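You operate a simulated robot arm through the tools that you are given. There is no shell and no other tool. Be economical: measure what you need, move in short steps, check, and stop when the job is done.

You are at the controls of a simulated robot arm. One attempt, no reset.

## Task
Fetch the orange pad and set it on the top of the finishing machine. Close the grey drawer. Set the stitch lever to 6 mm. Take the heel from the mesh floor of the cream cabinet and leave it on top of the heel block there. Stack the 2 steel die from the mesh floor of the cream cabinet on top of the 3 steel die. Take the carton from the top of the clamp board and leave it on the heel pad there. Shut the grey door. Turn the roller dial to 2. Take the black case and leave it on the top of the finishing machine. Put the plastic cup on the offcut on the top of the plywood bench. Put the felt pad on the white card. Put one of the round brushes from the top of the plywood bench on the top of the small grey table. Pull the table drawer open. Any order will do. Set down upright: carton, plastic cup, felt pad. The stitch lever goes anticlockwise seen from above, to its stop.

The check looks at the end state, three seconds after you hand in, the way a careful person would. Anything else that was tipped, shoved, dropped, spilled or broken makes it a failure.

## Robot
A 7-joint arm with a two-finger parallel gripper on a trunk, on a base that drives. Base frame: it is fixed to the floor where the robot stands at the start and does not move with it; the origin is under the middle of the robot, x ahead of it, y to its left, z up; the surface under the hand at the start is at about z = 78. Lengths are in cm, angles in degrees, forces in N, time in s.
With the tool pointing down near the work surface it reaches from about 48 to 92 cm from the robot's upright axis, wherever it stands. Its first joint turns from -115.0 to 115.0 degrees. Places, roughly: black case (6x5x3 cm) [-70, -400, 90]; card [-125, -450, 75]; carton [150, -150, 100]; felt pad (6x4x4 cm) [-90, -430, 90]; grey door [20, -140, 20]; grey drawer [30, -150, 40]; heel (4x4x3 cm) [110, -440, 90]; heel block [100, -425, 100]; heel pad [150, -175, 75]; offcut [0, -450, 75]; orange pad (7x5x4 cm) [50, 10, 80]; plastic cup (10x10x20 cm) [-80, -410, 40]; roller dial [-10, -410, 100]; round brush (4x4x8 cm) [-110, -430, 90]; steel die [75, -425, 100]; stitch lever [180, -420, 110]; table drawer [110, -170, 70]; top of the finishing machine (72x17 cm) [344, -182, 80]; top of the small grey table [290, -260, 60]. Payload 3.91 kg.
The TCP is the grasp point between the finger pads, 3 cm short of the fingertips. In the tool frame z runs along the fingers and y along their closing line. The gripper opens to 11 cm. The fingers are 2 cm wide and 1 cm thick; the gripper's body (4.8 by 11.2 cm) begins 5.5 cm behind the TCP.
Orientation is that of the tool frame in the base frame, as a unit quaternion [w, x, y, z]. With the fingers straight down and closing along the base's y, the tool's x points along the base's -x, its y along +y and its z along -z.

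## Interface
- The arm moves only by the tool nudge_tool. Its argument "targets" is a list of rows, each a list of 3 entries, a list of its own where there are three numbers: the turn, a rotation vector about the base's x, y, z in units of 6 degrees (1.0 is 6 degrees), then the shift along the base's x, y, z in units of 40 mm (1.0 is 40 mm), then the gripper command, from -1 (shut) to 1 (fully open), values between in proportion. In form: [[[wx, wy, wz], [tx, ty, tz], gripper], ...]. A call has 1 to 12 rows; each row shifts and turns the commanded pose from where the row before left it. A call with a number of a shift or a turn outside -1 to 1 is refused whole. Each row takes 0.2 s and may step no farther than 5 cm and 8.6 degrees from the row before; otherwise, or with a gripper value out of range, the whole call is refused. Where a pose cannot be reached the arm comes as near as it can. A force on the tool above 40 N (or 10 N above the force at the start of the call, whichever is more), or a blocked arm, ends the call early, and 0.2 s more pass. The fingers move at their own pace (about 15.3 cm/s each) and stop on an object; they squeeze with about 31 N. The grip force told is the motor's: it shows also when the fingers shut on nothing. Time passes only in rows, and 0.2 s behind the last, so rows that do not move let the fingers close. It gives the time, the measured TCP pose, the force on the tool (base axes), the opening and the grip force at its end, in the units of the frame above (readings bear some noise), with the torque about the TCP (base axes, N m) and any sound that the robot's microphone picked up.
- Cameras (640 x 400 px; columns grow to the right, rows downward): "scene" is now at [22.48, 16.26, 127.81]; the picture's right is [-0.40, -0.92, 0.00], its down [-0.49, 0.21, -0.85] and it looks along [0.77, -0.34, -0.53] (base axes); focal length 289 px, centre (320, 200). "wrist" rides on the gripper at [7.2, 1.7, -10.3] in the tool frame; the picture's right is [-0.23, 0.97, 0.00], its down [-0.76, -0.18, -0.62] and it looks along [-0.61, -0.14, 0.78] (tool axes); focal length 222 px, centre (320, 200). There is no depth. A picture from a camera that has moved, and an enlarged one, comes with that camera's place and axes in the base frame and with its lens. The place of the scene camera against the robot may be out by one fixed shift of up to 1.2 cm in any direction.
- get_image(camera): a new picture of that camera. The clock stands still meanwhile.
- move_column(by): slides the trunk up (or, below 0, down) by that many cm; the arm and the scene camera ride with it, the base frame stays. It gives what a move gives, with no picture.
- steer(legs): drives the robot by 1 to 6 legs, each [ahead, left, turn to the left] in cm, cm and degrees, along the robot's own axes; the way and the turn of a leg run together, so that a leg with both is an arc; at most 150 cm and 180 degrees a leg. The arm and the cameras ride along, it lands a little off, and it stops where it bumps. It gives what a move gives.
- aim_head(pan, tilt): turns the head with the scene camera to pan (to the left, within 80 degrees either way) and tilt (down, from -29 to 69), counted from straight ahead of the robot. It gives what a move gives.
- inspect(camera, box): a new picture of the part [left, top, right, bottom] of that camera's present view, enlarged. The clock stands still meanwhile.
- job_done(): hands the job in; it is judged then, once.

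Go step by step. Nothing tells you exact positions but the pictures and the camera data: compare them with the known pose of the tool, close in by small moves and look again before you grip or let go. The budget is 535 turns and 306 pictures, counting those below and the enlarged ones. Unless the task says otherwise, let go and move clear before handing in, and close with one line.

The tools are called after ">>>" by a JSON object that holds its "fn" and its "kwargs". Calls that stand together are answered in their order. nudge_tool: Moves the arm, as the interface text tells. Its arguments: {"type":"object","properties":{"targets":{"type":"array"}},"required":["targets"]} The other tools are called the same way: move_column (by) slides the trunk up or down; steer (legs) drives the base; aim_head (pan, tilt) turns the head that bears the scene camera; get_image (camera) takes a picture; inspect (camera, box) takes an enlarged picture of a part of a camera's view; job_done () hands the job in.

At the start:

```text
t: 0.0
position: [65.96, -9.37, 104.13]
orientation: [0.0, 0.0, 1.0, 0.001]
contact_force: [0.1, -0.4, -0.5]
ft_torque: [-0.01, 0.02, 0.01]
finger_gap: 11.0
grip_force: 0.1
trunk travel left (down, up): [-60.0, 39.0]
robot x, y, heading: [0.25, -0.08, 0.1]
head pan, tilt: [-23.8, 32.1]
```

scene: 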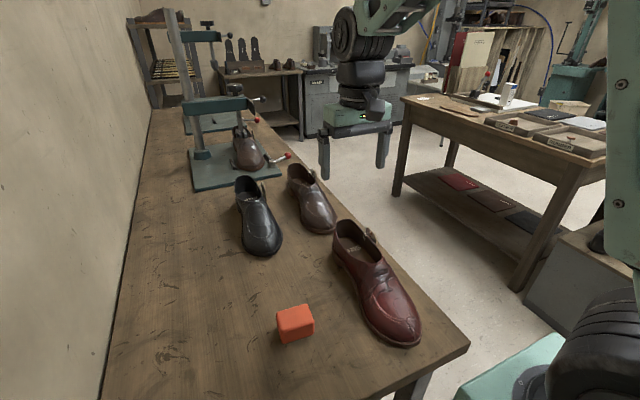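
wrist: 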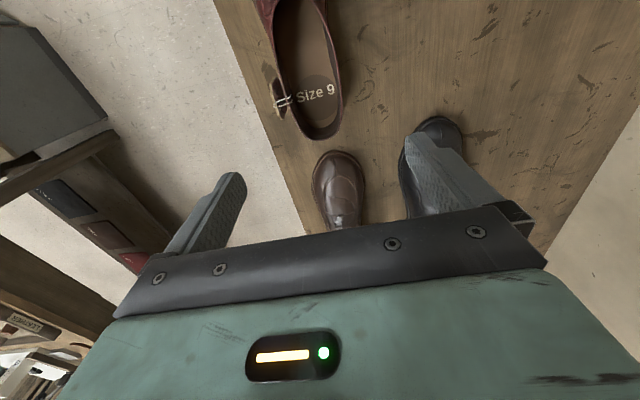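

I see the orange pad on the bench at about [54, 7, 80]. First I look around to get the layout.

>>> {"fn": "inspect", "kwargs": {"camera": "scene", "box": [200, 0, 640, 275]}}

>>> {"fn": "inspect", "kwargs": {"camera": "scene", "box": [220, 260, 400, 380]}}

```text
1.45 times, centred on (420, 138) of scene
camera zoom: at [22.48, 16.26, 127.81], right [-0.4, -0.92, 0.0], down [-0.49, 0.21, -0.85], along [0.77, -0.34, -0.53], focal length 420 px, centre (174, 291)
```

zoom: 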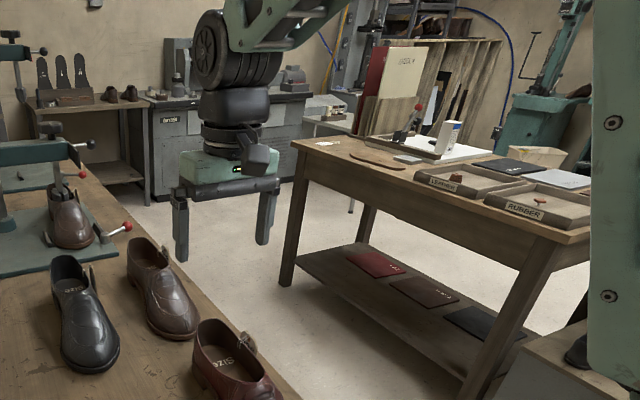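

```text
3.33 times, centred on (310, 320) of scene
camera zoom: at [22.48, 16.26, 127.81], right [-0.4, -0.92, 0.0], down [-0.49, 0.21, -0.85], along [0.77, -0.34, -0.53], focal length 963 px, centre (353, -200)
```

zoom: 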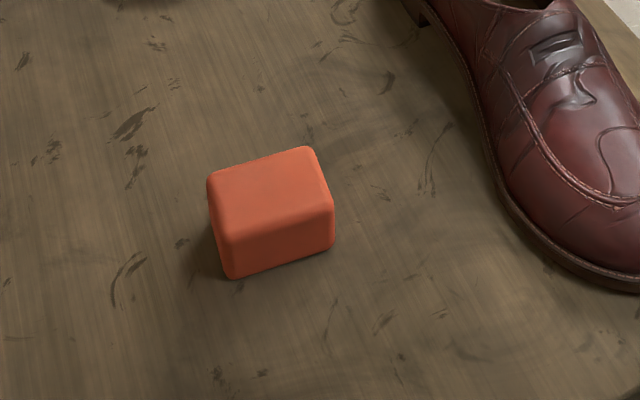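

The pad lies square to the base axes with its middle near [54.1, 7.0]. I move over it and look with the wrist camera.

>>> {"fn": "nudge_tool", "kwargs": {"targets": [[[0, 0, 0], [-0.6, 0.82, 0], 1], [[0, 0, 0], [-0.6, 0.82, 0], 1], [[0, 0, 0], [-0.6, 0.82, 0], 1], [[0, 0, 0], [-0.6, 0.82, 0], 1], [[0, 0, 0], [-0.57, 0.82, 0], 1], [[0, 0, 0], [0, 0, -0.9], 1], [[0, 0, 0], [0, 0, -0.9], 1], [[0, 0, 0], [0, 0, -0.9], 1], [[0, 0, 0], [0, 0, 0], 1]]}}

>>> {"fn": "get_image", "kwargs": {"camera": "wrist"}}

>>> {"fn": "get_image", "kwargs": {"camera": "scene"}}

```text
t: 2.0
position: [54.19, 6.9, 93.42]
orientation: [0.001, 0.0, 1.0, 0.0]
contact_force: [0.7, 0.2, -0.1]
ft_torque: [0.0, 0.0, -0.05]
finger_gap: 11.0
grip_force: 0.0
trunk travel left (down, up): [-60.0, 39.0]
robot x, y, heading: [-0.06, -0.43, 0.0]
head pan, tilt: [-23.8, 32.1]
```

```text
301 pictures are left
camera wrist: at [46.79, 8.57, 103.62], right [0.23, 0.97, 0.0], down [0.76, -0.18, 0.62], along [0.61, -0.14, -0.78], focal length 222 px, centre (320, 200)
```

wrist: 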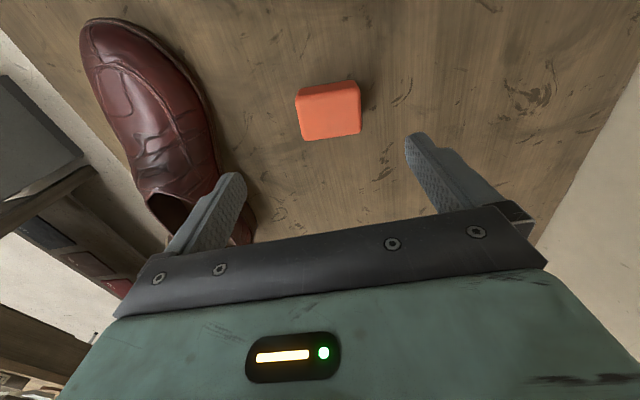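

```text
300 pictures are left
camera scene: at [22.47, 16.26, 127.81], right [-0.4, -0.92, 0.0], down [-0.49, 0.21, -0.85], along [0.77, -0.34, -0.53], focal length 289 px, centre (320, 200)
```

scene: 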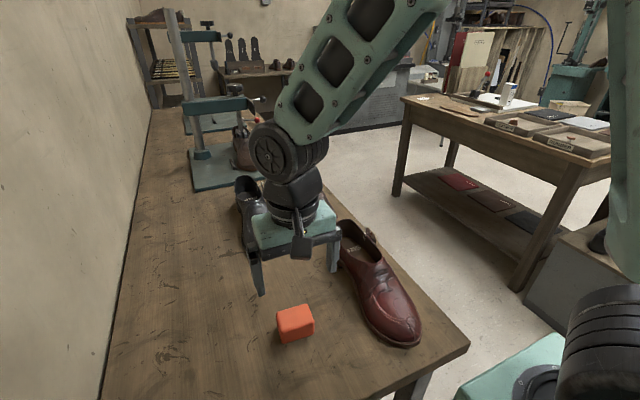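

The wrist view suggests the pad is a bit further left. I zoom in to pin that down.

>>> {"fn": "inspect", "kwargs": {"camera": "wrist", "box": [240, 50, 440, 175]}}

```text
3.20 times, centred on (340, 112) of wrist
camera zoom: at [46.79, 8.57, 103.62], right [0.23, 0.97, 0.0], down [0.76, -0.18, 0.62], along [0.61, -0.14, -0.78], focal length 711 px, centre (256, 480)
```

zoom: 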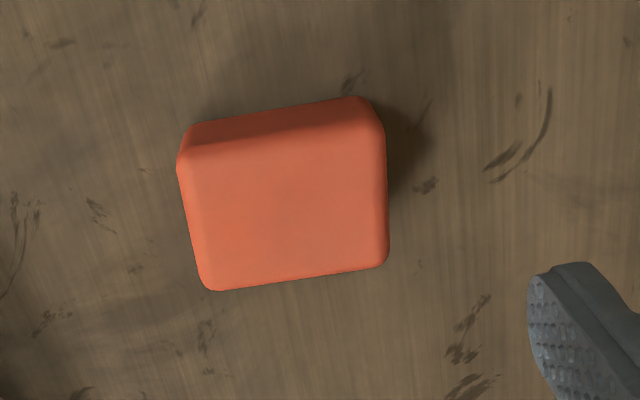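

The pad's middle is at [53.9, 8.0] by the wrist camera, so the scene camera reads about 1 cm low in y. I go down and grip.

>>> {"fn": "nudge_tool", "kwargs": {"targets": [[[0, 0, 0], [-0.06, 0.26, -0.5], 1], [[0, 0, 0], [0, 0, -1], 1], [[0, 0, 0], [0, 0, -1], 1], [[0, 0, 0], [0, 0, -0.5], 1], [[0, 0, 0], [0, 0, 0], -1], [[0, 0, 0], [0, 0, 0], -1], [[0, 0, 0], [0, 0, 0], -1]]}}

```text
t: 3.6
position: [53.94, 7.92, 81.34]
orientation: [0.0, 0.0, 1.0, -0.001]
contact_force: [-0.4, 0.0, -0.1]
ft_torque: [0.01, -0.02, -0.02]
finger_gap: 6.17
grip_force: 31.0
trunk travel left (down, up): [-60.0, 39.0]
robot x, y, heading: [-0.04, -0.05, -0.2]
head pan, tilt: [-23.8, 32.1]
```

Gripped. I lift and look around with the head.

>>> {"fn": "nudge_tool", "kwargs": {"targets": [[[0, 0, 0], [0, 0, 0.5], -1], [[0, 0, 0], [0, 0, 1], -1], [[0, 0, 0], [0, 0, 1], -1], [[0, 0, 0], [0, 0, 1], -1], [[0, 0, 0], [0, 0, 1], -1], [[0, 0, 0], [0, 0, 1], -1], [[0, 0, 0], [0, 0, 1], -1], [[0, 0, 0], [0, 0, 0], -1]]}}

>>> {"fn": "aim_head", "kwargs": {"pan": -40, "tilt": 20}}

>>> {"fn": "get_image", "kwargs": {"camera": "scene"}}

>>> {"fn": "aim_head", "kwargs": {"pan": -78, "tilt": 20}}

>>> {"fn": "get_image", "kwargs": {"camera": "scene"}}

```text
t: 5.4
position: [53.93, 8.14, 107.36]
orientation: [0.0, 0.0, 1.0, -0.001]
contact_force: [-0.1, 0.4, -0.7]
ft_torque: [-0.03, 0.01, 0.03]
finger_gap: 6.16
grip_force: 31.0
trunk travel left (down, up): [-60.0, 39.0]
robot x, y, heading: [-0.06, 0.09, 0.2]
head pan, tilt: [-23.8, 32.1]
```

```text
t: 6.2
position: [53.87, 8.11, 107.48]
orientation: [0.001, 0.0, 1.0, 0.0]
contact_force: [-0.5, 0.3, -0.6]
ft_torque: [-0.01, 0.0, 0.02]
finger_gap: 6.18
grip_force: 30.8
trunk travel left (down, up): [-60.0, 39.0]
robot x, y, heading: [0.23, -0.27, 0.0]
head pan, tilt: [-40.0, 20.0]
```

```text
298 pictures are left
camera scene: at [21.42, 13.89, 129.75], right [-0.64, -0.77, 0.0], down [-0.26, 0.22, -0.94], along [0.72, -0.6, -0.34], focal length 289 px, centre (320, 200)
```

scene: 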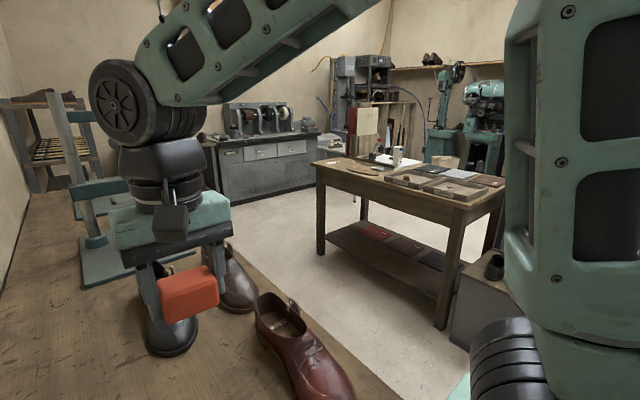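

```text
t: 7.2
position: [53.97, 8.13, 107.39]
orientation: [0.0, 0.0, 1.0, -0.001]
contact_force: [0.4, -0.5, -0.3]
ft_torque: [-0.03, -0.01, -0.03]
finger_gap: 6.11
grip_force: 30.1
trunk travel left (down, up): [-60.0, 39.0]
robot x, y, heading: [-0.27, -0.1, -0.1]
head pan, tilt: [-78.0, 20.0]
```

```text
297 pictures are left
camera scene: at [16.23, 10.76, 129.75], right [-0.98, -0.21, 0.0], down [-0.07, 0.33, -0.94], along [0.2, -0.92, -0.34], focal length 289 px, centre (320, 200)
```

scene: 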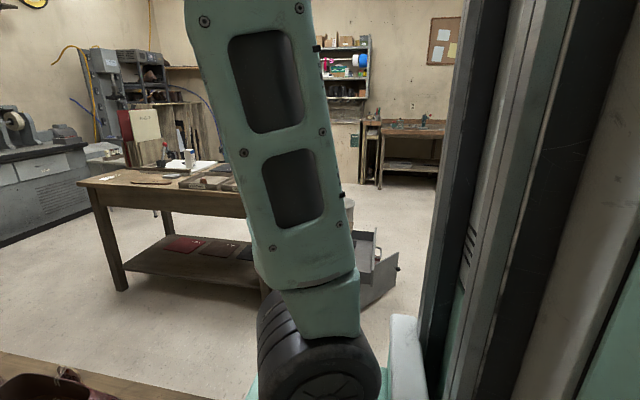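

The table with the clamp board fills x 77..196, y -200..-130; the bench edge is at y ≈ -21, so there is an aisle around y = -75. I drive down it toward the finishing machine.

>>> {"fn": "steer", "kwargs": {"legs": [[0, -75, 0], [120, 0, 0]]}}

>>> {"fn": "aim_head", "kwargs": {"pan": -30, "tilt": 20}}

>>> {"fn": "get_image", "kwargs": {"camera": "scene"}}

```text
t: 17.0
position: [174.06, -66.44, 107.37]
orientation: [-0.001, -0.001, 1.0, 0.0]
contact_force: [0.5, 0.1, -0.4]
ft_torque: [-0.04, 0.02, 0.0]
finger_gap: 6.11
grip_force: 30.8
trunk travel left (down, up): [-60.0, 39.0]
robot x, y, heading: [119.86, -74.93, 0.2]
head pan, tilt: [-78.0, 20.0]
```

```text
t: 18.1
position: [173.95, -66.46, 107.4]
orientation: [0.0, -0.001, 1.0, 0.0]
contact_force: [0.0, 0.3, -1.1]
ft_torque: [0.0, 0.0, 0.01]
finger_gap: 6.1
grip_force: 31.4
trunk travel left (down, up): [-60.0, 39.0]
robot x, y, heading: [120.14, -74.62, 0.1]
head pan, tilt: [-30.0, 20.0]
```

```text
296 pictures are left
camera scene: at [142.48, -59.42, 129.75], right [-0.5, -0.87, 0.0], down [-0.3, 0.17, -0.94], along [0.81, -0.47, -0.34], focal length 289 px, centre (320, 200)
```

scene: 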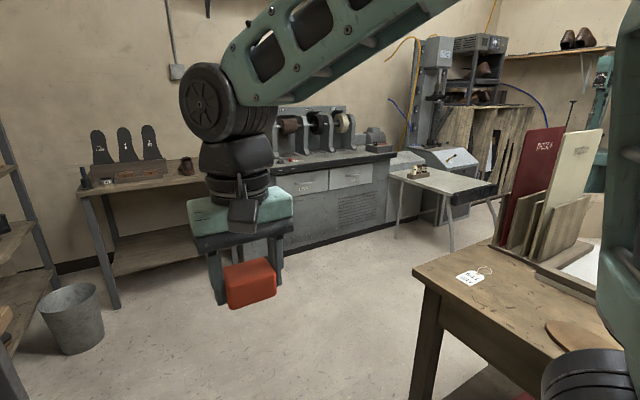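

The way is clear. I drive up in front of the finishing machine.

>>> {"fn": "steer", "kwargs": {"legs": [[125, 0, 0], [0, -95, 0], [20, 0, 0]]}}

>>> {"fn": "aim_head", "kwargs": {"pan": 0, "tilt": 32}}

>>> {"fn": "get_image", "kwargs": {"camera": "scene"}}

```text
t: 30.1
position: [318.81, -160.53, 107.26]
orientation: [0.0, 0.001, 1.0, 0.0]
contact_force: [0.1, 0.4, 0.1]
ft_torque: [0.0, -0.01, 0.01]
finger_gap: 6.09
grip_force: 31.4
trunk travel left (down, up): [-60.0, 39.0]
robot x, y, heading: [265.08, -168.55, -0.0]
head pan, tilt: [-30.0, 20.0]
```

```text
t: 31.1
position: [318.82, -160.5, 107.54]
orientation: [0.001, 0.0, 1.0, 0.001]
contact_force: [0.2, 1.1, -0.2]
ft_torque: [0.01, 0.03, 0.01]
finger_gap: 6.08
grip_force: 30.9
trunk travel left (down, up): [-60.0, 39.0]
robot x, y, heading: [265.19, -168.59, 0.0]
head pan, tilt: [0.0, 32.0]
```

```text
295 pictures are left
camera scene: at [288.23, -148.74, 127.84], right [0.0, -1.0, 0.0], down [-0.53, 0.0, -0.85], along [0.85, 0.0, -0.53], focal length 289 px, centre (320, 200)
```

scene: 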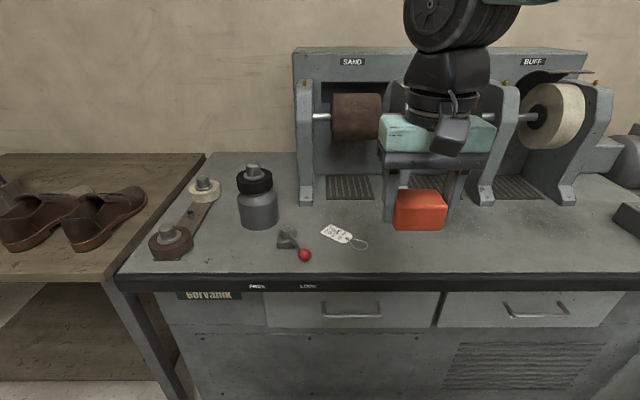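

The machine's free strip runs about x 334..355; a lever and tag sit at its left part, so I pick [343, -175] for the pad. I move over and lower.

>>> {"fn": "nudge_tool", "kwargs": {"targets": [[[0, 0, 0], [0.864, -0.518, 0], -1], [[0, 0, 0], [0.864, -0.518, 0], -1], [[0, 0, 0], [0.864, -0.518, 0], -1], [[0, 0, 0], [0.864, -0.518, 0], -1], [[0, 0, 0], [0.864, -0.518, 0], -1], [[0, 0, 0], [0.864, -0.518, 0], -1], [[0, 0, 0], [0.864, -0.518, 0], -1], [[0, 0, 0], [0, 0, -1], -1], [[0, 0, 0], [0, 0, -1], -1], [[0, 0, 0], [0, 0, -1], -1], [[0, 0, 0], [0, 0, -1], -1], [[0, 0, 0], [0, 0, 0], -1]]}}

>>> {"fn": "get_image", "kwargs": {"camera": "scene"}}

>>> {"fn": "get_image", "kwargs": {"camera": "wrist"}}

```text
t: 33.7
position: [343.1, -175.09, 91.4]
orientation: [0.0, -0.001, 1.0, 0.0]
contact_force: [0.2, -0.6, 0.1]
ft_torque: [0.0, -0.06, 0.01]
finger_gap: 6.07
grip_force: 30.8
trunk travel left (down, up): [-60.0, 39.0]
robot x, y, heading: [265.24, -168.67, 0.1]
head pan, tilt: [0.0, 32.0]
```

```text
294 pictures are left
camera scene: at [288.23, -148.73, 127.84], right [0.0, -1.0, 0.0], down [-0.53, 0.0, -0.85], along [0.85, 0.0, -0.53], focal length 289 px, centre (320, 200)
```

scene: 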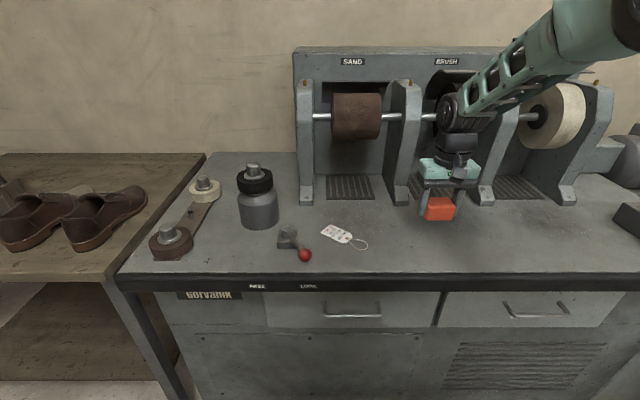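

```text
293 pictures are left
camera wrist: at [335.79, -173.34, 101.69], right [0.23, 0.97, 0.0], down [0.76, -0.18, 0.62], along [0.61, -0.14, -0.78], focal length 222 px, centre (320, 200)
```

wrist: 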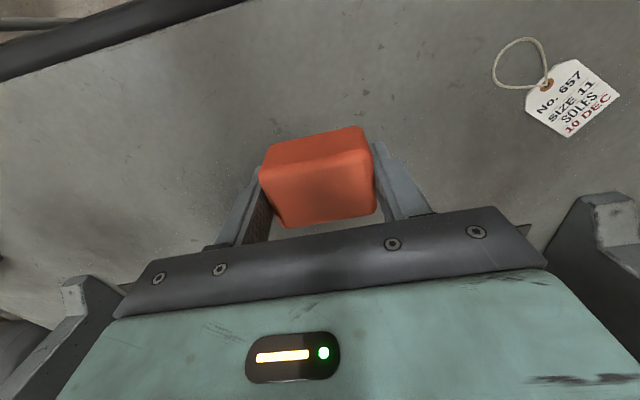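

Clear on both sides. I lower gently to contact.

>>> {"fn": "nudge_tool", "kwargs": {"targets": [[[0, 0, 0], [0, 0, -0.9], -1], [[0, 0, 0], [0, 0, -0.6], -1], [[0, 0, 0], [0, 0, -0.2], -1], [[0, 0, 0], [0, 0, 0], -1]]}}

>>> {"fn": "inspect", "kwargs": {"camera": "scene", "box": [360, 130, 520, 230]}}

```text
t: 34.7
position: [343.04, -174.94, 84.56]
orientation: [0.0, 0.001, 1.0, -0.001]
contact_force: [-0.9, 0.0, 0.3]
ft_torque: [0.01, 0.01, -0.01]
finger_gap: 6.07
grip_force: 30.5
trunk travel left (down, up): [-60.0, 39.0]
robot x, y, heading: [265.47, -168.61, -0.1]
head pan, tilt: [0.0, 32.0]
```

```text
4.00 times, centred on (440, 180) of scene
camera zoom: at [288.23, -148.73, 127.83], right [0.0, -1.0, 0.0], down [-0.53, 0.0, -0.85], along [0.85, 0.0, -0.53], focal length 1156 px, centre (-160, 280)
```

zoom: 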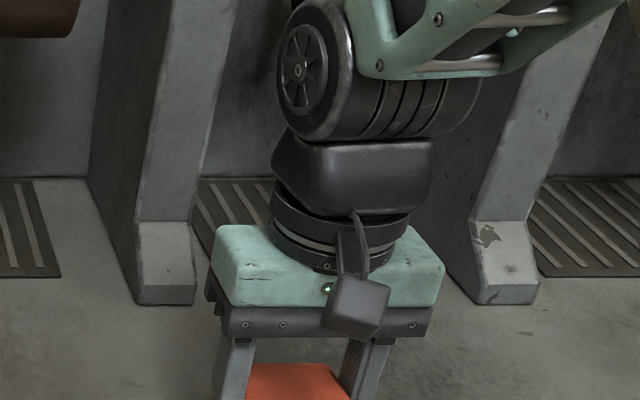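

>>> {"fn": "nudge_tool", "kwargs": {"targets": [[[0, 0, 0], [0, 0, -0.15], -1], [[0, 0, 0], [0, 0, -0.1], -1], [[0, 0, 0], [0, 0, 0], -1]]}}

>>> {"fn": "inspect", "kwargs": {"camera": "scene", "box": [360, 170, 520, 270]}}

```text
t: 35.5
position: [343.2, -175.05, 83.63]
orientation: [0.0, 0.0, 1.0, 0.001]
contact_force: [-0.6, 0.0, -0.1]
ft_torque: [0.01, -0.01, -0.01]
finger_gap: 6.1
grip_force: 30.8
trunk travel left (down, up): [-60.0, 39.0]
robot x, y, heading: [264.89, -168.66, 0.0]
head pan, tilt: [0.0, 32.0]
```

```text
4.00 times, centred on (440, 220) of scene
camera zoom: at [288.23, -148.73, 127.83], right [0.0, -1.0, 0.0], down [-0.53, 0.0, -0.85], along [0.85, 0.0, -0.53], focal length 1156 px, centre (-160, 120)
```

zoom: 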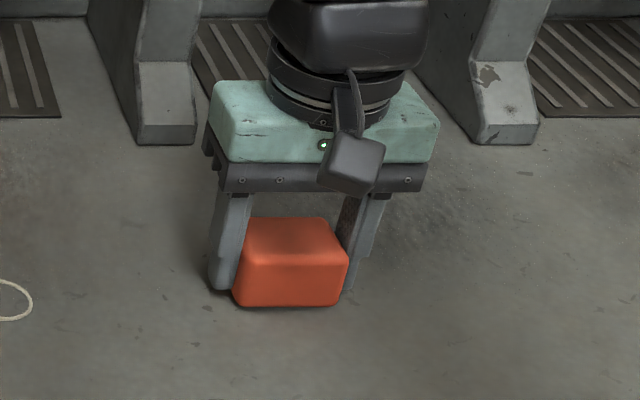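

The pad is just above the surface. I continue in 1–2 mm steps.

>>> {"fn": "nudge_tool", "kwargs": {"targets": [[[0, 0, 0], [0, 0, -0.05], -1], [[0, 0, 0], [0, 0, -0.05], -1], [[0, 0, 0], [0, 0, 0], -1]]}}

```text
t: 36.3
position: [343.12, -175.02, 83.32]
orientation: [0.002, -0.001, 1.0, 0.0]
contact_force: [-0.6, -0.1, 8.4]
ft_torque: [-0.04, 0.07, -0.01]
finger_gap: 6.09
grip_force: 30.5
trunk travel left (down, up): [-60.0, 39.0]
robot x, y, heading: [265.16, -168.34, -0.2]
head pan, tilt: [0.0, 32.0]
```

Contact is made at 8 N. I release and rise.

>>> {"fn": "nudge_tool", "kwargs": {"targets": [[[0, 0, 0], [0, 0, 0.05], 0.5], [[0, 0, 0], [0, 0, 0], 0.5], [[0, 0, 0], [0, 0, 0.5], 0.5], [[0, 0, 0], [0, 0, 1], 0.5], [[0, 0, 0], [0, 0, 1], 0.5], [[0, 0, 0], [0, 0, 1], 0.5], [[0, 0, 0], [0, 0, 1], 0.5], [[0, 0, 0], [-1, 0, 0.5], 0.5], [[0, 0, 0], [-1, 0, 0.5], 0.5], [[0, 0, 0], [-1, 0, 0], 0.5], [[0, 0, 0], [-1, 0, 0], 0.5], [[0, 0, 0], [0, 0, 0], 0.5]]}}

>>> {"fn": "get_image", "kwargs": {"camera": "scene"}}

>>> {"fn": "aim_head", "kwargs": {"pan": -75, "tilt": 25}}

>>> {"fn": "get_image", "kwargs": {"camera": "scene"}}

```text
t: 38.9
position: [327.14, -174.93, 105.44]
orientation: [0.0, -0.001, 1.0, -0.001]
contact_force: [-0.1, -0.2, -0.6]
ft_torque: [0.02, 0.02, 0.03]
finger_gap: 8.27
grip_force: 0.1
trunk travel left (down, up): [-60.0, 39.0]
robot x, y, heading: [264.85, -169.01, 0.3]
head pan, tilt: [0.0, 32.0]
```

```text
290 pictures are left
camera scene: at [288.24, -148.73, 127.83], right [0.0, -1.0, 0.0], down [-0.53, 0.0, -0.85], along [0.85, 0.0, -0.53], focal length 289 px, centre (320, 200)
```

scene: 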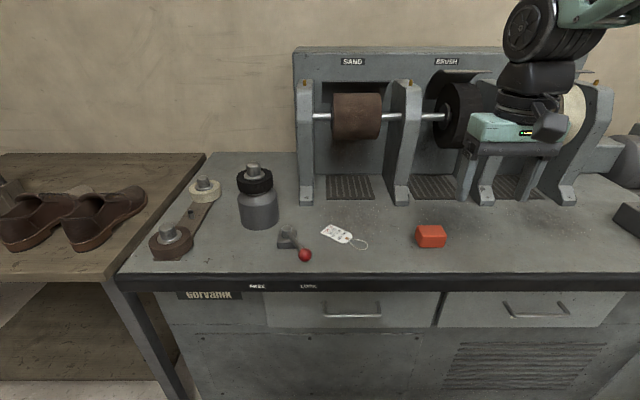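

```text
t: 40.4
position: [327.01, -174.96, 105.37]
orientation: [0.001, -0.001, 1.0, 0.0]
contact_force: [-0.1, 0.3, 0.2]
ft_torque: [-0.05, -0.04, -0.01]
finger_gap: 8.26
grip_force: 0.0
trunk travel left (down, up): [-60.0, 39.0]
robot x, y, heading: [265.16, -168.59, 0.3]
head pan, tilt: [-75.0, 25.0]
```

```text
289 pictures are left
camera scene: at [281.66, -157.63, 128.95], right [-0.97, -0.26, 0.0], down [-0.11, 0.41, -0.91], along [0.24, -0.88, -0.42], focal length 289 px, centre (320, 200)
```

scene: 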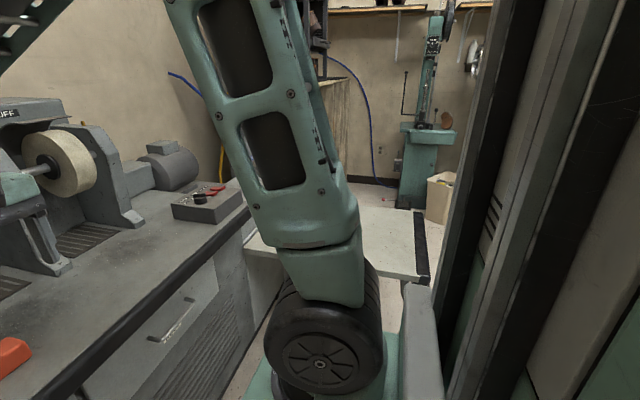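

The pad is set down well. Next the table job: I raise and pull in the arm, go back to the aisle, and face the table (heading -90).

>>> {"fn": "nudge_tool", "kwargs": {"targets": [[[0, 0, 0], [-0.6, 0.4, 0.9], 0.5], [[0, 0, 0], [-0.6, 0.4, 0.9], 0.5], [[0, 0, 0], [-0.6, 0.4, 0.9], 0.5], [[0, 0, 0], [-0.6, 0.3, 0.9], 0.5], [[0, 0, 0], [0, 0, 0.9], 0.5]]}}

>>> {"fn": "steer", "kwargs": {"legs": [[-15, 0, 0], [0, 95, 0], [-100, 0, 0], [0, 0, -90]]}}

>>> {"fn": "aim_head", "kwargs": {"pan": 0, "tilt": 35}}

>>> {"fn": "get_image", "kwargs": {"camera": "scene"}}

```text
t: 41.6
position: [317.54, -168.91, 123.39]
orientation: [-0.001, 0.0, 1.0, -0.001]
contact_force: [0.6, 0.9, 0.0]
ft_torque: [-0.02, 0.04, 0.01]
finger_gap: 8.28
grip_force: 0.0
trunk travel left (down, up): [-60.0, 39.0]
robot x, y, heading: [264.84, -168.49, -0.0]
head pan, tilt: [-75.0, 25.0]
```

```text
t: 56.1
position: [151.62, -126.05, 123.32]
orientation: [0.0, 0.699, 0.715, 0.0]
contact_force: [-0.5, 0.0, 0.9]
ft_torque: [-0.01, 0.02, 0.01]
finger_gap: 8.26
grip_force: 0.2
trunk travel left (down, up): [-60.0, 39.0]
robot x, y, heading: [150.91, -73.28, -88.5]
head pan, tilt: [-75.0, 25.0]
```

```text
t: 57.5
position: [151.56, -126.05, 123.38]
orientation: [0.0, 0.7, 0.715, 0.0]
contact_force: [0.2, 0.1, 0.0]
ft_torque: [0.02, -0.03, 0.03]
finger_gap: 8.26
grip_force: 0.1
trunk travel left (down, up): [-60.0, 39.0]
robot x, y, heading: [151.01, -73.56, -88.8]
head pan, tilt: [0.0, 35.0]
```

```text
288 pictures are left
camera scene: at [171.89, -96.81, 127.37], right [-1.0, -0.02, 0.0], down [-0.01, 0.57, -0.82], along [0.02, -0.82, -0.57], focal length 289 px, centre (320, 200)
```

scene: 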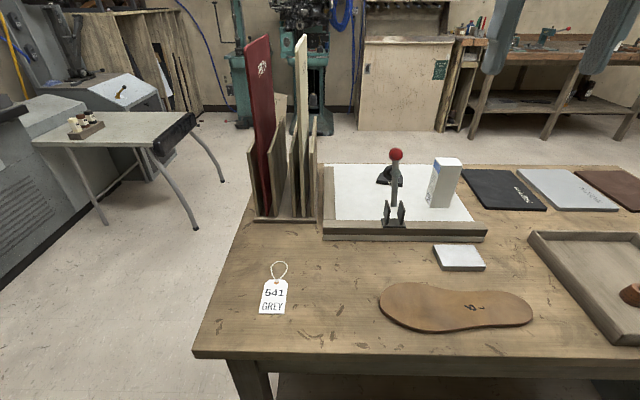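

I see the carton on the white clamp board and a small grey-white block in front of it. I zoom in to identify things.

>>> {"fn": "inspect", "kwargs": {"camera": "scene", "box": [320, 140, 512, 260]}}

>>> {"fn": "inspect", "kwargs": {"camera": "scene", "box": [400, 225, 520, 300]}}

```text
3.33 times, centred on (416, 200) of scene
camera zoom: at [171.89, -96.81, 127.37], right [-1.0, -0.02, 0.0], down [-0.01, 0.57, -0.82], along [0.02, -0.82, -0.57], focal length 963 px, centre (0, 200)
```

zoom: 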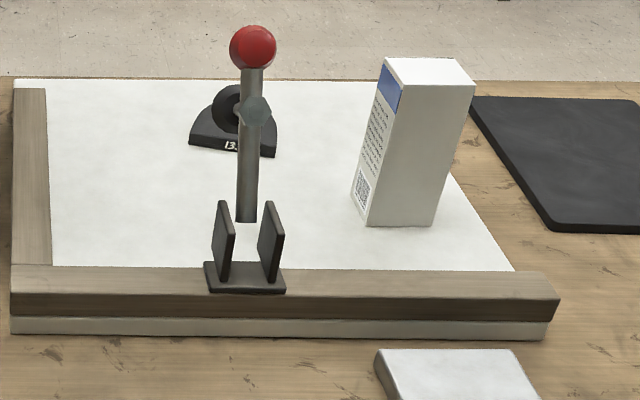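

```text
5.33 times, centred on (460, 262) of scene
camera zoom: at [171.89, -96.81, 127.37], right [-1.0, -0.02, 0.0], down [-0.01, 0.57, -0.82], along [0.02, -0.82, -0.57], focal length 1542 px, centre (-427, -133)
```

zoom: 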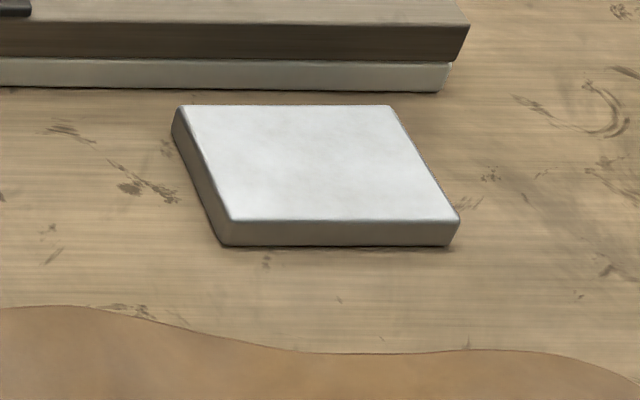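

The dark round-backed item behind the clamp at about [151, -176] could be the heel pad, versus the grey block at [140, -145]. I raise the trunk for a better view.

>>> {"fn": "move_column", "kwargs": {"by": 35}}

>>> {"fn": "aim_head", "kwargs": {"pan": 10, "tilt": 50}}

>>> {"fn": "get_image", "kwargs": {"camera": "scene"}}

>>> {"fn": "inspect", "kwargs": {"camera": "scene", "box": [300, 110, 492, 230]}}

```text
t: 61.0
position: [151.52, -126.08, 158.34]
orientation: [-0.001, 0.7, 0.714, 0.0]
contact_force: [-0.7, 0.4, -0.7]
ft_torque: [0.03, 0.01, 0.0]
finger_gap: 8.24
grip_force: 0.0
trunk travel left (down, up): [-95.0, 4.0]
robot x, y, heading: [150.65, -73.21, -88.8]
head pan, tilt: [0.0, 35.0]
```

```text
t: 61.7
position: [151.53, -126.11, 158.44]
orientation: [0.0, 0.7, 0.715, -0.001]
contact_force: [0.3, 1.1, -0.2]
ft_torque: [-0.03, 0.0, 0.03]
finger_gap: 8.24
grip_force: 0.1
trunk travel left (down, up): [-95.0, 4.0]
robot x, y, heading: [151.09, -73.7, -88.5]
head pan, tilt: [10.0, 50.0]
```

```text
285 pictures are left
camera scene: at [173.2, -95.56, 160.2], right [-0.98, -0.19, 0.0], down [-0.15, 0.75, -0.64], along [0.13, -0.63, -0.77], focal length 289 px, centre (320, 200)
```

scene: 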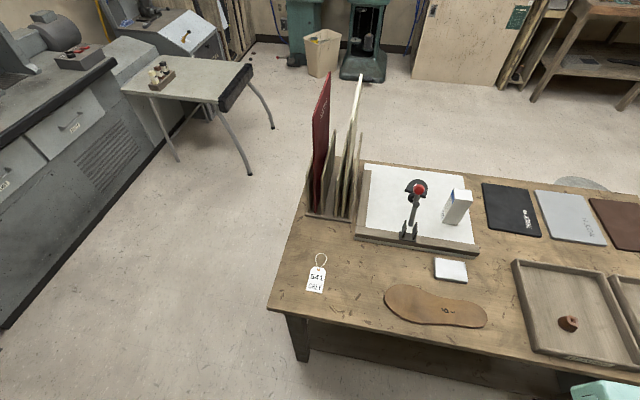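

```text
3.33 times, centred on (396, 170) of scene
camera zoom: at [173.2, -95.56, 160.2], right [-0.98, -0.19, 0.0], down [-0.15, 0.75, -0.64], along [0.13, -0.63, -0.77], focal length 963 px, centre (67, 300)
```

zoom: 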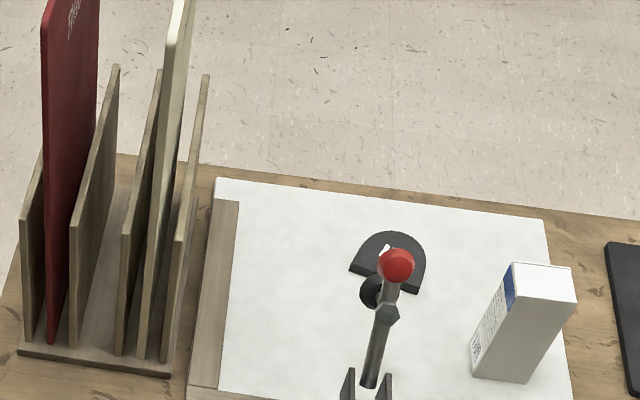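

The heel pad is the dark D-shaped piece on the clamp board at about [153.5, -173], clear of the raised clamp. I need to move closer; first I check how far my base front is from the table.

>>> {"fn": "aim_head", "kwargs": {"pan": 0, "tilt": 69}}

>>> {"fn": "get_image", "kwargs": {"camera": "scene"}}

```text
t: 62.5
position: [151.53, -126.11, 158.31]
orientation: [-0.001, 0.7, 0.714, -0.001]
contact_force: [0.0, 0.0, 0.3]
ft_torque: [-0.02, -0.03, -0.01]
finger_gap: 8.26
grip_force: 0.0
trunk travel left (down, up): [-95.0, 4.0]
robot x, y, heading: [151.0, -73.37, -88.8]
head pan, tilt: [0.0, 68.8]
```

```text
283 pictures are left
camera scene: at [171.82, -93.6, 158.01], right [-1.0, -0.02, 0.0], down [-0.02, 0.93, -0.36], along [0.01, -0.36, -0.93], focal length 289 px, centre (320, 200)
```

scene: 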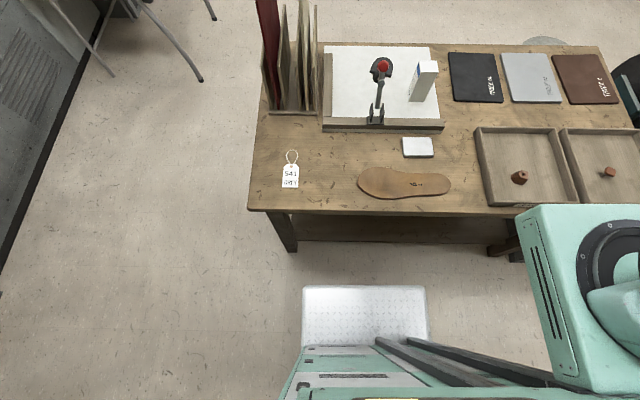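

The base front is about 31 cm ahead of its middle and the table legs are near y = -125, so I can advance 14 cm safely.

>>> {"fn": "steer", "kwargs": {"legs": [[14, 0, 0]]}}

>>> {"fn": "move_column", "kwargs": {"by": -17}}

>>> {"fn": "get_image", "kwargs": {"camera": "scene"}}

```text
t: 63.9
position: [151.83, -140.3, 158.39]
orientation: [0.0, 0.7, 0.714, 0.0]
contact_force: [0.5, -0.3, -0.1]
ft_torque: [-0.05, 0.01, -0.02]
finger_gap: 8.26
grip_force: 0.0
trunk travel left (down, up): [-95.0, 4.0]
robot x, y, heading: [151.3, -87.81, -88.5]
head pan, tilt: [0.0, 68.8]
```

```text
t: 65.8
position: [151.84, -140.25, 141.35]
orientation: [0.001, 0.7, 0.714, 0.0]
contact_force: [0.5, -0.5, 0.1]
ft_torque: [-0.03, 0.0, 0.0]
finger_gap: 8.24
grip_force: 0.1
trunk travel left (down, up): [-78.0, 21.0]
robot x, y, heading: [150.87, -87.53, -88.6]
head pan, tilt: [0.0, 68.8]
```

```text
282 pictures are left
camera scene: at [172.11, -107.75, 141.0], right [-1.0, -0.02, 0.0], down [-0.02, 0.93, -0.36], along [0.01, -0.36, -0.93], focal length 289 px, centre (320, 200)
```

scene: 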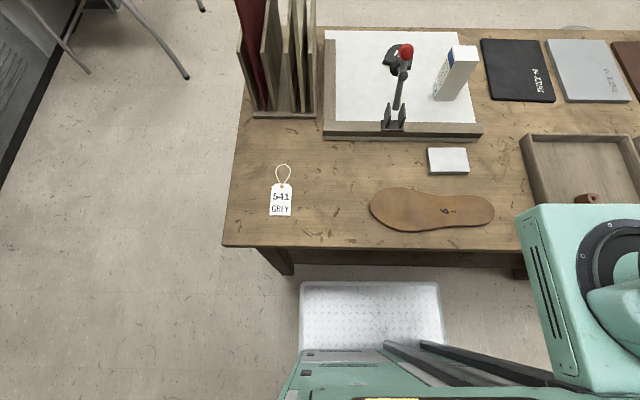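

I move the open gripper above the carton and check with the wrist camera.

>>> {"fn": "nudge_tool", "kwargs": {"targets": [[[0, 0, 0], [-0.44, -0.96, 0], 1], [[0, 0, 0], [-0.44, -0.96, 0], 1], [[0, 0, 0], [-0.44, -0.96, 0], 1], [[0, 0, 0], [-0.44, -0.96, 0], 1], [[0, 0, 0], [-0.44, -0.96, 0], 1], [[0, 0, 0], [-0.44, -0.96, 0], 1], [[0, 0, 0], [0, 0, -1], 1], [[0, 0, 0], [0, 0, -1], 1], [[0, 0, 0], [0, 0, -1], 1], [[0, 0, 0], [0, 0, -1], 1], [[0, 0, 0], [0, 0, -1], 1], [[0, 0, 0], [0, 0, -1], 1]]}}

>>> {"fn": "get_image", "kwargs": {"camera": "wrist"}}

>>> {"fn": "get_image", "kwargs": {"camera": "scene"}}

```text
t: 68.4
position: [141.02, -163.26, 117.26]
orientation: [0.001, 0.7, 0.714, -0.002]
contact_force: [-0.1, -0.1, 0.4]
ft_torque: [-0.01, 0.02, -0.03]
finger_gap: 11.0
grip_force: 0.1
trunk travel left (down, up): [-78.0, 21.0]
robot x, y, heading: [151.13, -87.95, -88.9]
head pan, tilt: [0.0, 68.8]
```

```text
281 pictures are left
camera wrist: at [142.67, -156.03, 127.54], right [0.98, -0.21, 0.0], down [-0.16, -0.76, 0.62], along [-0.13, -0.61, -0.78], focal length 222 px, centre (320, 200)
```

wrist: 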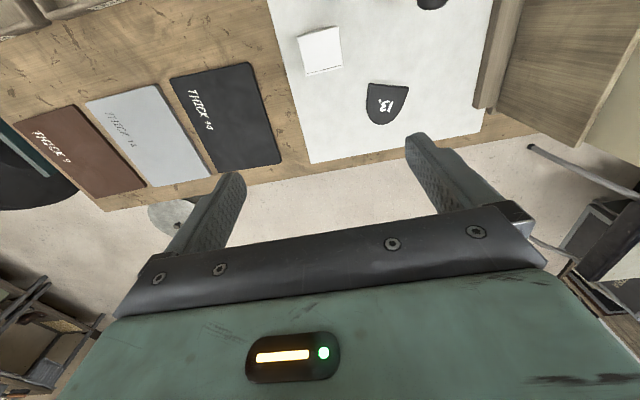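

```text
280 pictures are left
camera scene: at [172.11, -107.72, 141.01], right [-1.0, -0.02, 0.0], down [-0.02, 0.93, -0.36], along [0.01, -0.36, -0.93], focal length 289 px, centre (320, 200)
```

scene: 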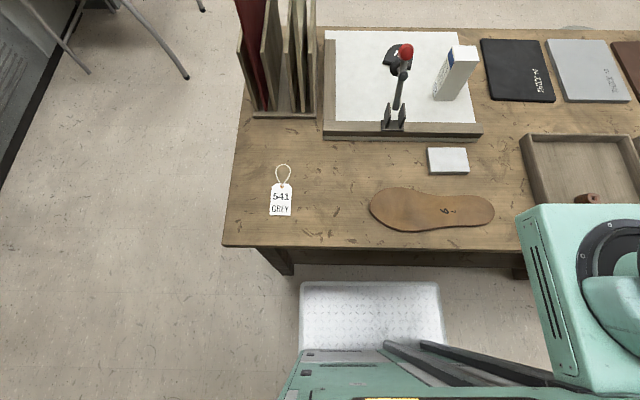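

The wrist camera sees the carton top and the heel pad ("13"). I zoom in on both.

>>> {"fn": "inspect", "kwargs": {"camera": "wrist", "box": [250, 0, 442, 120]}}

```text
3.33 times, centred on (346, 60) of wrist
camera zoom: at [142.67, -156.03, 127.54], right [0.98, -0.21, 0.0], down [-0.16, -0.76, 0.62], along [-0.13, -0.61, -0.78], focal length 740 px, centre (233, 667)
```

zoom: 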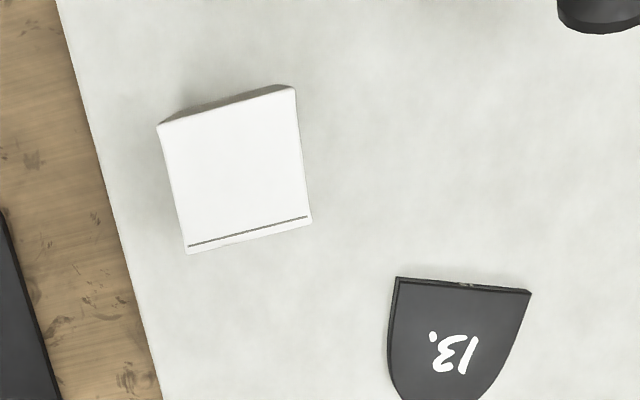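

The carton's top middle is near [142.2, -158.7], about z 95. I shift over it, descend part way and recheck.

>>> {"fn": "nudge_tool", "kwargs": {"targets": [[[0, 0, 0], [0.15, 0.57, 0], 1], [[0, 0, 0], [0.14, 0.57, 0], 1], [[0, 0, 0], [0, 0, -1], 1], [[0, 0, 0], [0, 0, -1], 1], [[0, 0, 0], [0, 0, -1], 1], [[0, 0, 0], [0, 0, -0.6], 1], [[0, 0, 0], [0, 0, 0], 1]]}}

>>> {"fn": "get_image", "kwargs": {"camera": "wrist"}}

>>> {"fn": "aim_head", "kwargs": {"pan": 10, "tilt": 45}}

>>> {"fn": "get_image", "kwargs": {"camera": "scene"}}

```text
t: 70.0
position: [142.37, -158.64, 102.92]
orientation: [0.0, 0.7, 0.714, 0.0]
contact_force: [-0.3, -0.1, -0.2]
ft_torque: [0.01, 0.03, 0.04]
finger_gap: 11.0
grip_force: 0.1
trunk travel left (down, up): [-78.0, 21.0]
robot x, y, heading: [150.83, -87.78, -88.8]
head pan, tilt: [0.0, 68.8]
```

```text
278 pictures are left
camera wrist: at [143.86, -151.44, 113.21], right [0.98, -0.21, 0.0], down [-0.16, -0.77, 0.62], along [-0.13, -0.61, -0.78], focal length 222 px, centre (320, 200)
```

wrist: 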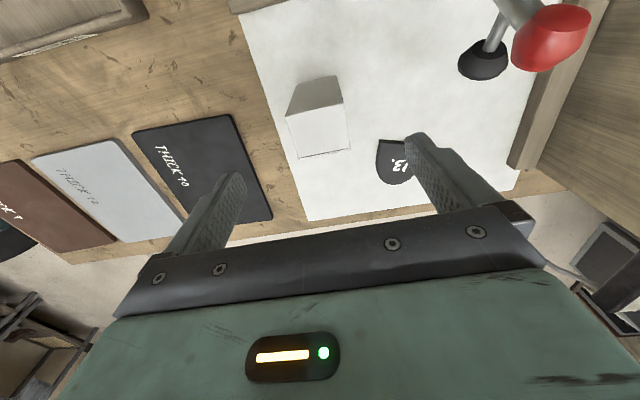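

```text
t: 70.9
position: [142.33, -158.75, 102.87]
orientation: [0.0, 0.7, 0.714, 0.0]
contact_force: [0.3, -0.4, 0.9]
ft_torque: [0.02, 0.02, -0.01]
finger_gap: 11.0
grip_force: 0.0
trunk travel left (down, up): [-78.0, 21.0]
robot x, y, heading: [150.94, -87.55, -88.9]
head pan, tilt: [10.0, 45.0]
```

```text
277 pictures are left
camera scene: at [173.56, -110.14, 143.88], right [-0.98, -0.19, 0.0], down [-0.14, 0.69, -0.71], along [0.14, -0.69, -0.71], focal length 289 px, centre (320, 200)
```

scene: 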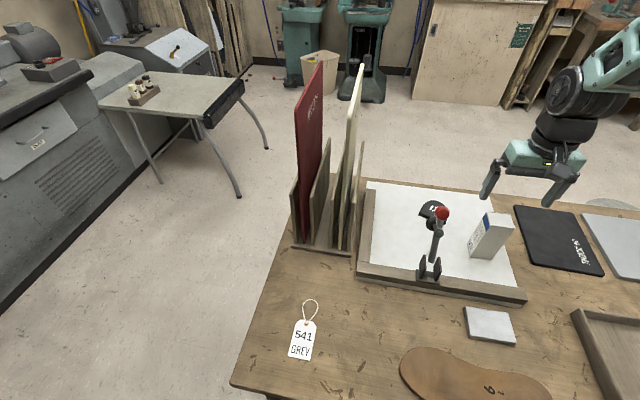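

The alignment agrees in both views (top z about 94). I descend to TCP z 90.5 and close.

>>> {"fn": "nudge_tool", "kwargs": {"targets": [[[0, 0, 0], [0, 0, -1], 1], [[0, 0, 0], [0, 0, -1], 1], [[0, 0, 0], [0, 0, -1], 1], [[0, 0, 0], [0, 0, -0.1], 1], [[0, 0, 0], [0, 0, 0], -1], [[0, 0, 0], [0, 0, 0], -1], [[0, 0, 0], [0, 0, 0], -1]]}}

>>> {"fn": "get_image", "kwargs": {"camera": "wrist"}}

>>> {"fn": "inspect", "kwargs": {"camera": "scene", "box": [400, 160, 592, 280]}}

```text
t: 72.5
position: [142.36, -158.76, 90.53]
orientation: [0.0, 0.7, 0.714, 0.0]
contact_force: [0.9, 0.4, 1.0]
ft_torque: [0.01, -0.04, 0.01]
finger_gap: 5.16
grip_force: 31.3
trunk travel left (down, up): [-78.0, 21.0]
robot x, y, heading: [150.9, -87.98, -88.7]
head pan, tilt: [10.0, 45.0]
```

```text
276 pictures are left
camera wrist: at [143.97, -151.45, 100.87], right [0.98, -0.21, 0.0], down [-0.16, -0.77, 0.62], along [-0.13, -0.61, -0.78], focal length 222 px, centre (320, 200)
```

wrist: 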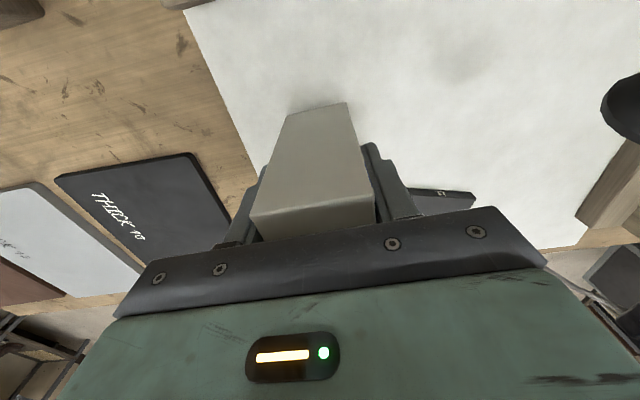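

```text
3.33 times, centred on (496, 220) of scene
camera zoom: at [173.57, -110.14, 143.88], right [-0.98, -0.19, 0.0], down [-0.14, 0.69, -0.71], along [0.14, -0.69, -0.71], focal length 963 px, centre (-267, 133)
```

zoom: 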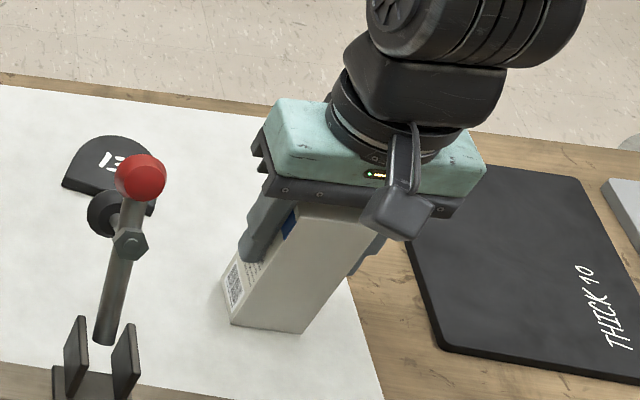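

Gripped. I lift 6 cm, move over the heel pad at about [152.2, -170.8] and look.

>>> {"fn": "nudge_tool", "kwargs": {"targets": [[[0, 0, 0], [0, 0, 0.5], -1], [[0, 0, 0], [0, 0, 1], -1], [[0, 0, 0], [0.5, -0.755, 0], -1], [[0, 0, 0], [0.66, -0.755, 0], -1], [[0, 0, 0], [0.66, -0.755, 0], -1], [[0, 0, 0], [0.64, -0.755, 0], -1], [[0, 0, 0], [0, 0, 0], -1]]}}

>>> {"fn": "get_image", "kwargs": {"camera": "wrist"}}

>>> {"fn": "inspect", "kwargs": {"camera": "scene", "box": [360, 140, 552, 260]}}

```text
t: 74.1
position: [152.31, -170.67, 96.63]
orientation: [0.0, 0.7, 0.714, 0.001]
contact_force: [-0.7, 0.5, -0.6]
ft_torque: [0.02, 0.02, -0.01]
finger_gap: 5.16
grip_force: 31.5
trunk travel left (down, up): [-78.0, 21.0]
robot x, y, heading: [151.43, -87.97, -89.0]
head pan, tilt: [10.0, 45.0]
```

```text
274 pictures are left
camera wrist: at [153.79, -163.47, 106.88], right [0.98, -0.21, 0.0], down [-0.16, -0.77, 0.62], along [-0.13, -0.61, -0.78], focal length 222 px, centre (320, 200)
```

wrist: 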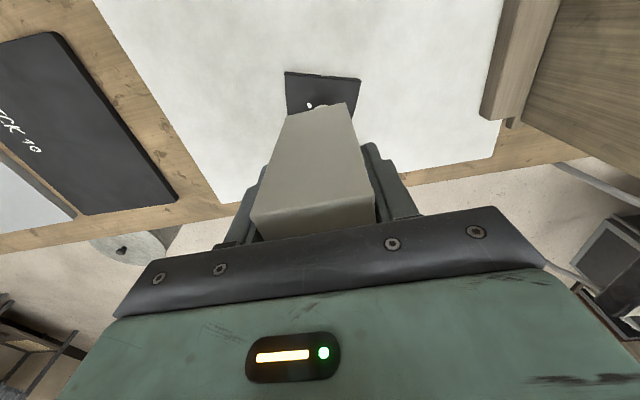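

```text
3.33 times, centred on (456, 200) of scene
camera zoom: at [173.57, -110.14, 143.89], right [-0.98, -0.19, 0.0], down [-0.14, 0.69, -0.71], along [0.14, -0.69, -0.71], focal length 963 px, centre (-133, 200)
```

zoom: 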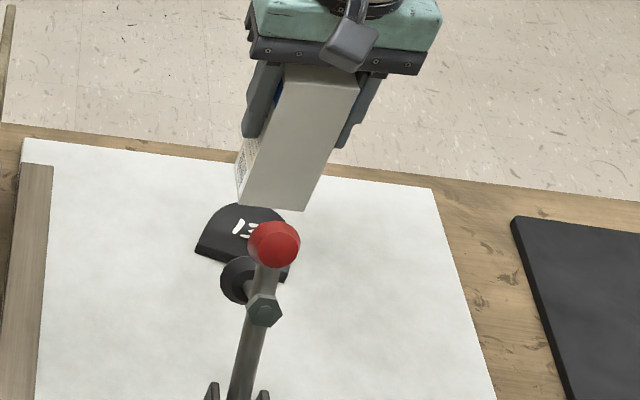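

The carton is centred over the heel pad by the wrist view. I lower gently to contact.

>>> {"fn": "nudge_tool", "kwargs": {"targets": [[[0, 0, 0], [0, 0, -0.5], -1], [[0, 0, 0], [0, 0, -0.4], -1], [[0, 0, 0], [0, 0, -0.1], -1], [[0, 0, 0], [0, 0, 0], -1]]}}

>>> {"fn": "inspect", "kwargs": {"camera": "scene", "box": [400, 180, 496, 240]}}

```text
t: 75.1
position: [152.15, -170.75, 92.55]
orientation: [0.0, 0.699, 0.715, 0.0]
contact_force: [0.3, 0.0, -0.5]
ft_torque: [-0.02, -0.03, 0.01]
finger_gap: 5.17
grip_force: 31.1
trunk travel left (down, up): [-78.0, 21.0]
robot x, y, heading: [150.71, -87.52, -88.7]
head pan, tilt: [10.0, 45.0]
```

```text
6.67 times, centred on (448, 210) of scene
camera zoom: at [173.57, -110.14, 143.89], right [-0.98, -0.19, 0.0], down [-0.14, 0.69, -0.71], along [0.14, -0.69, -0.71], focal length 1927 px, centre (-533, 133)
```

zoom: 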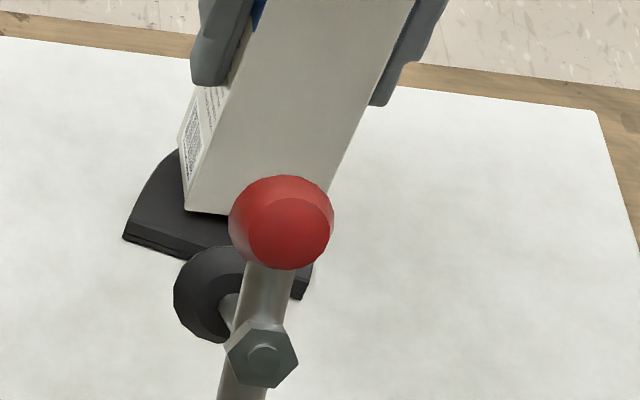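

>>> {"fn": "nudge_tool", "kwargs": {"targets": [[[0, 0, 0], [0, 0, -0.1], -1], [[0, 0, 0], [0, 0, -0.05], -1], [[0, 0, 0], [0, 0, 0], -1]]}}

```text
t: 75.9
position: [152.08, -170.74, 91.93]
orientation: [0.0, 0.699, 0.715, 0.0]
contact_force: [-0.3, 0.5, -1.0]
ft_torque: [0.0, 0.01, 0.06]
finger_gap: 5.15
grip_force: 30.8
trunk travel left (down, up): [-78.0, 21.0]
robot x, y, heading: [151.27, -87.9, -88.8]
head pan, tilt: [10.0, 45.0]
```

>>> {"fn": "nudge_tool", "kwargs": {"targets": [[[0, 0, 0], [0, 0, -0.06], -1], [[0, 0, 0], [0, 0, -0.05], -1], [[0, 0, 0], [0, 0, 0], -1]]}}

>>> {"fn": "inspect", "kwargs": {"camera": "scene", "box": [400, 180, 496, 240]}}

```text
t: 76.7
position: [152.21, -170.83, 91.8]
orientation: [0.002, 0.7, 0.715, -0.001]
contact_force: [-2.3, 6.0, 28.9]
ft_torque: [0.58, 0.33, -0.07]
finger_gap: 5.16
grip_force: 30.8
trunk travel left (down, up): [-78.0, 21.0]
robot x, y, heading: [150.76, -87.77, -88.8]
head pan, tilt: [10.0, 45.0]
```

```text
6.67 times, centred on (448, 210) of scene
camera zoom: at [173.56, -109.98, 143.95], right [-0.98, -0.19, 0.0], down [-0.14, 0.69, -0.71], along [0.14, -0.69, -0.71], focal length 1927 px, centre (-533, 133)
```

zoom: 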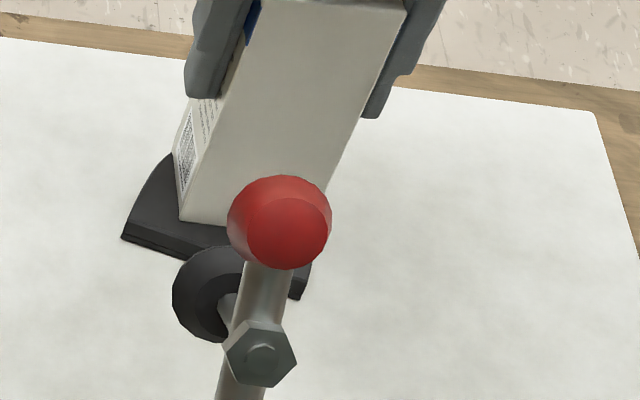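

Contact. I back off a hair, release, and rise.

>>> {"fn": "nudge_tool", "kwargs": {"targets": [[[0, 0, 0], [0, 0, 0.06], -1], [[0, 0, 0], [0, 0, 0], 0.4], [[0, 0, 0], [0, 0, 0], 0.4], [[0, 0, 0], [0, 0, 0.5], 0.4], [[0, 0, 0], [0, 0, 1], 0.4], [[0, 0, 0], [0, 0, 1], 0.4], [[0, 0, 0], [0, 0, 1], 0.4], [[0, 0, 0], [0, 0, 1], 0.4], [[0, 0, 0], [0, 0, 1], 0.4], [[0, 0, 0], [0, 0, 1], 0.4], [[0, 0, 0], [0, 0, 0], 0.4]]}}

>>> {"fn": "inspect", "kwargs": {"camera": "scene", "box": [340, 140, 532, 260]}}

>>> {"fn": "get_image", "kwargs": {"camera": "wrist"}}

```text
t: 79.1
position: [152.17, -170.77, 117.59]
orientation: [0.001, 0.7, 0.714, 0.0]
contact_force: [-0.3, 0.2, 0.6]
ft_torque: [0.01, 0.01, -0.02]
finger_gap: 7.72
grip_force: 0.0
trunk travel left (down, up): [-78.0, 21.0]
robot x, y, heading: [151.44, -87.93, -88.8]
head pan, tilt: [10.0, 45.0]
```

```text
3.33 times, centred on (436, 200) of scene
camera zoom: at [173.57, -110.14, 143.89], right [-0.98, -0.19, 0.0], down [-0.14, 0.69, -0.71], along [0.14, -0.69, -0.71], focal length 963 px, centre (-67, 200)
```

zoom: 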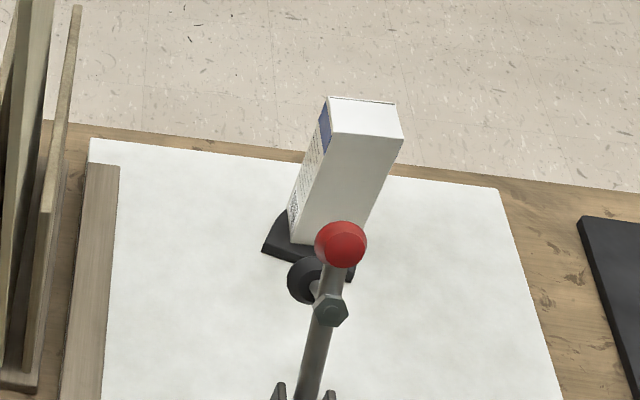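

```text
269 pictures are left
camera wrist: at [153.67, -163.55, 127.9], right [0.98, -0.21, 0.0], down [-0.16, -0.77, 0.62], along [-0.13, -0.61, -0.78], focal length 222 px, centre (320, 200)
```

wrist: 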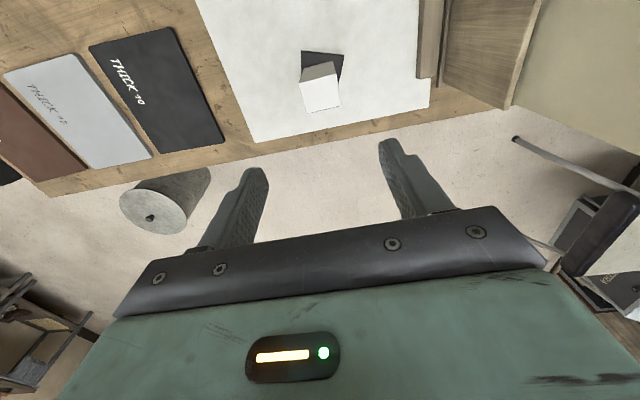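

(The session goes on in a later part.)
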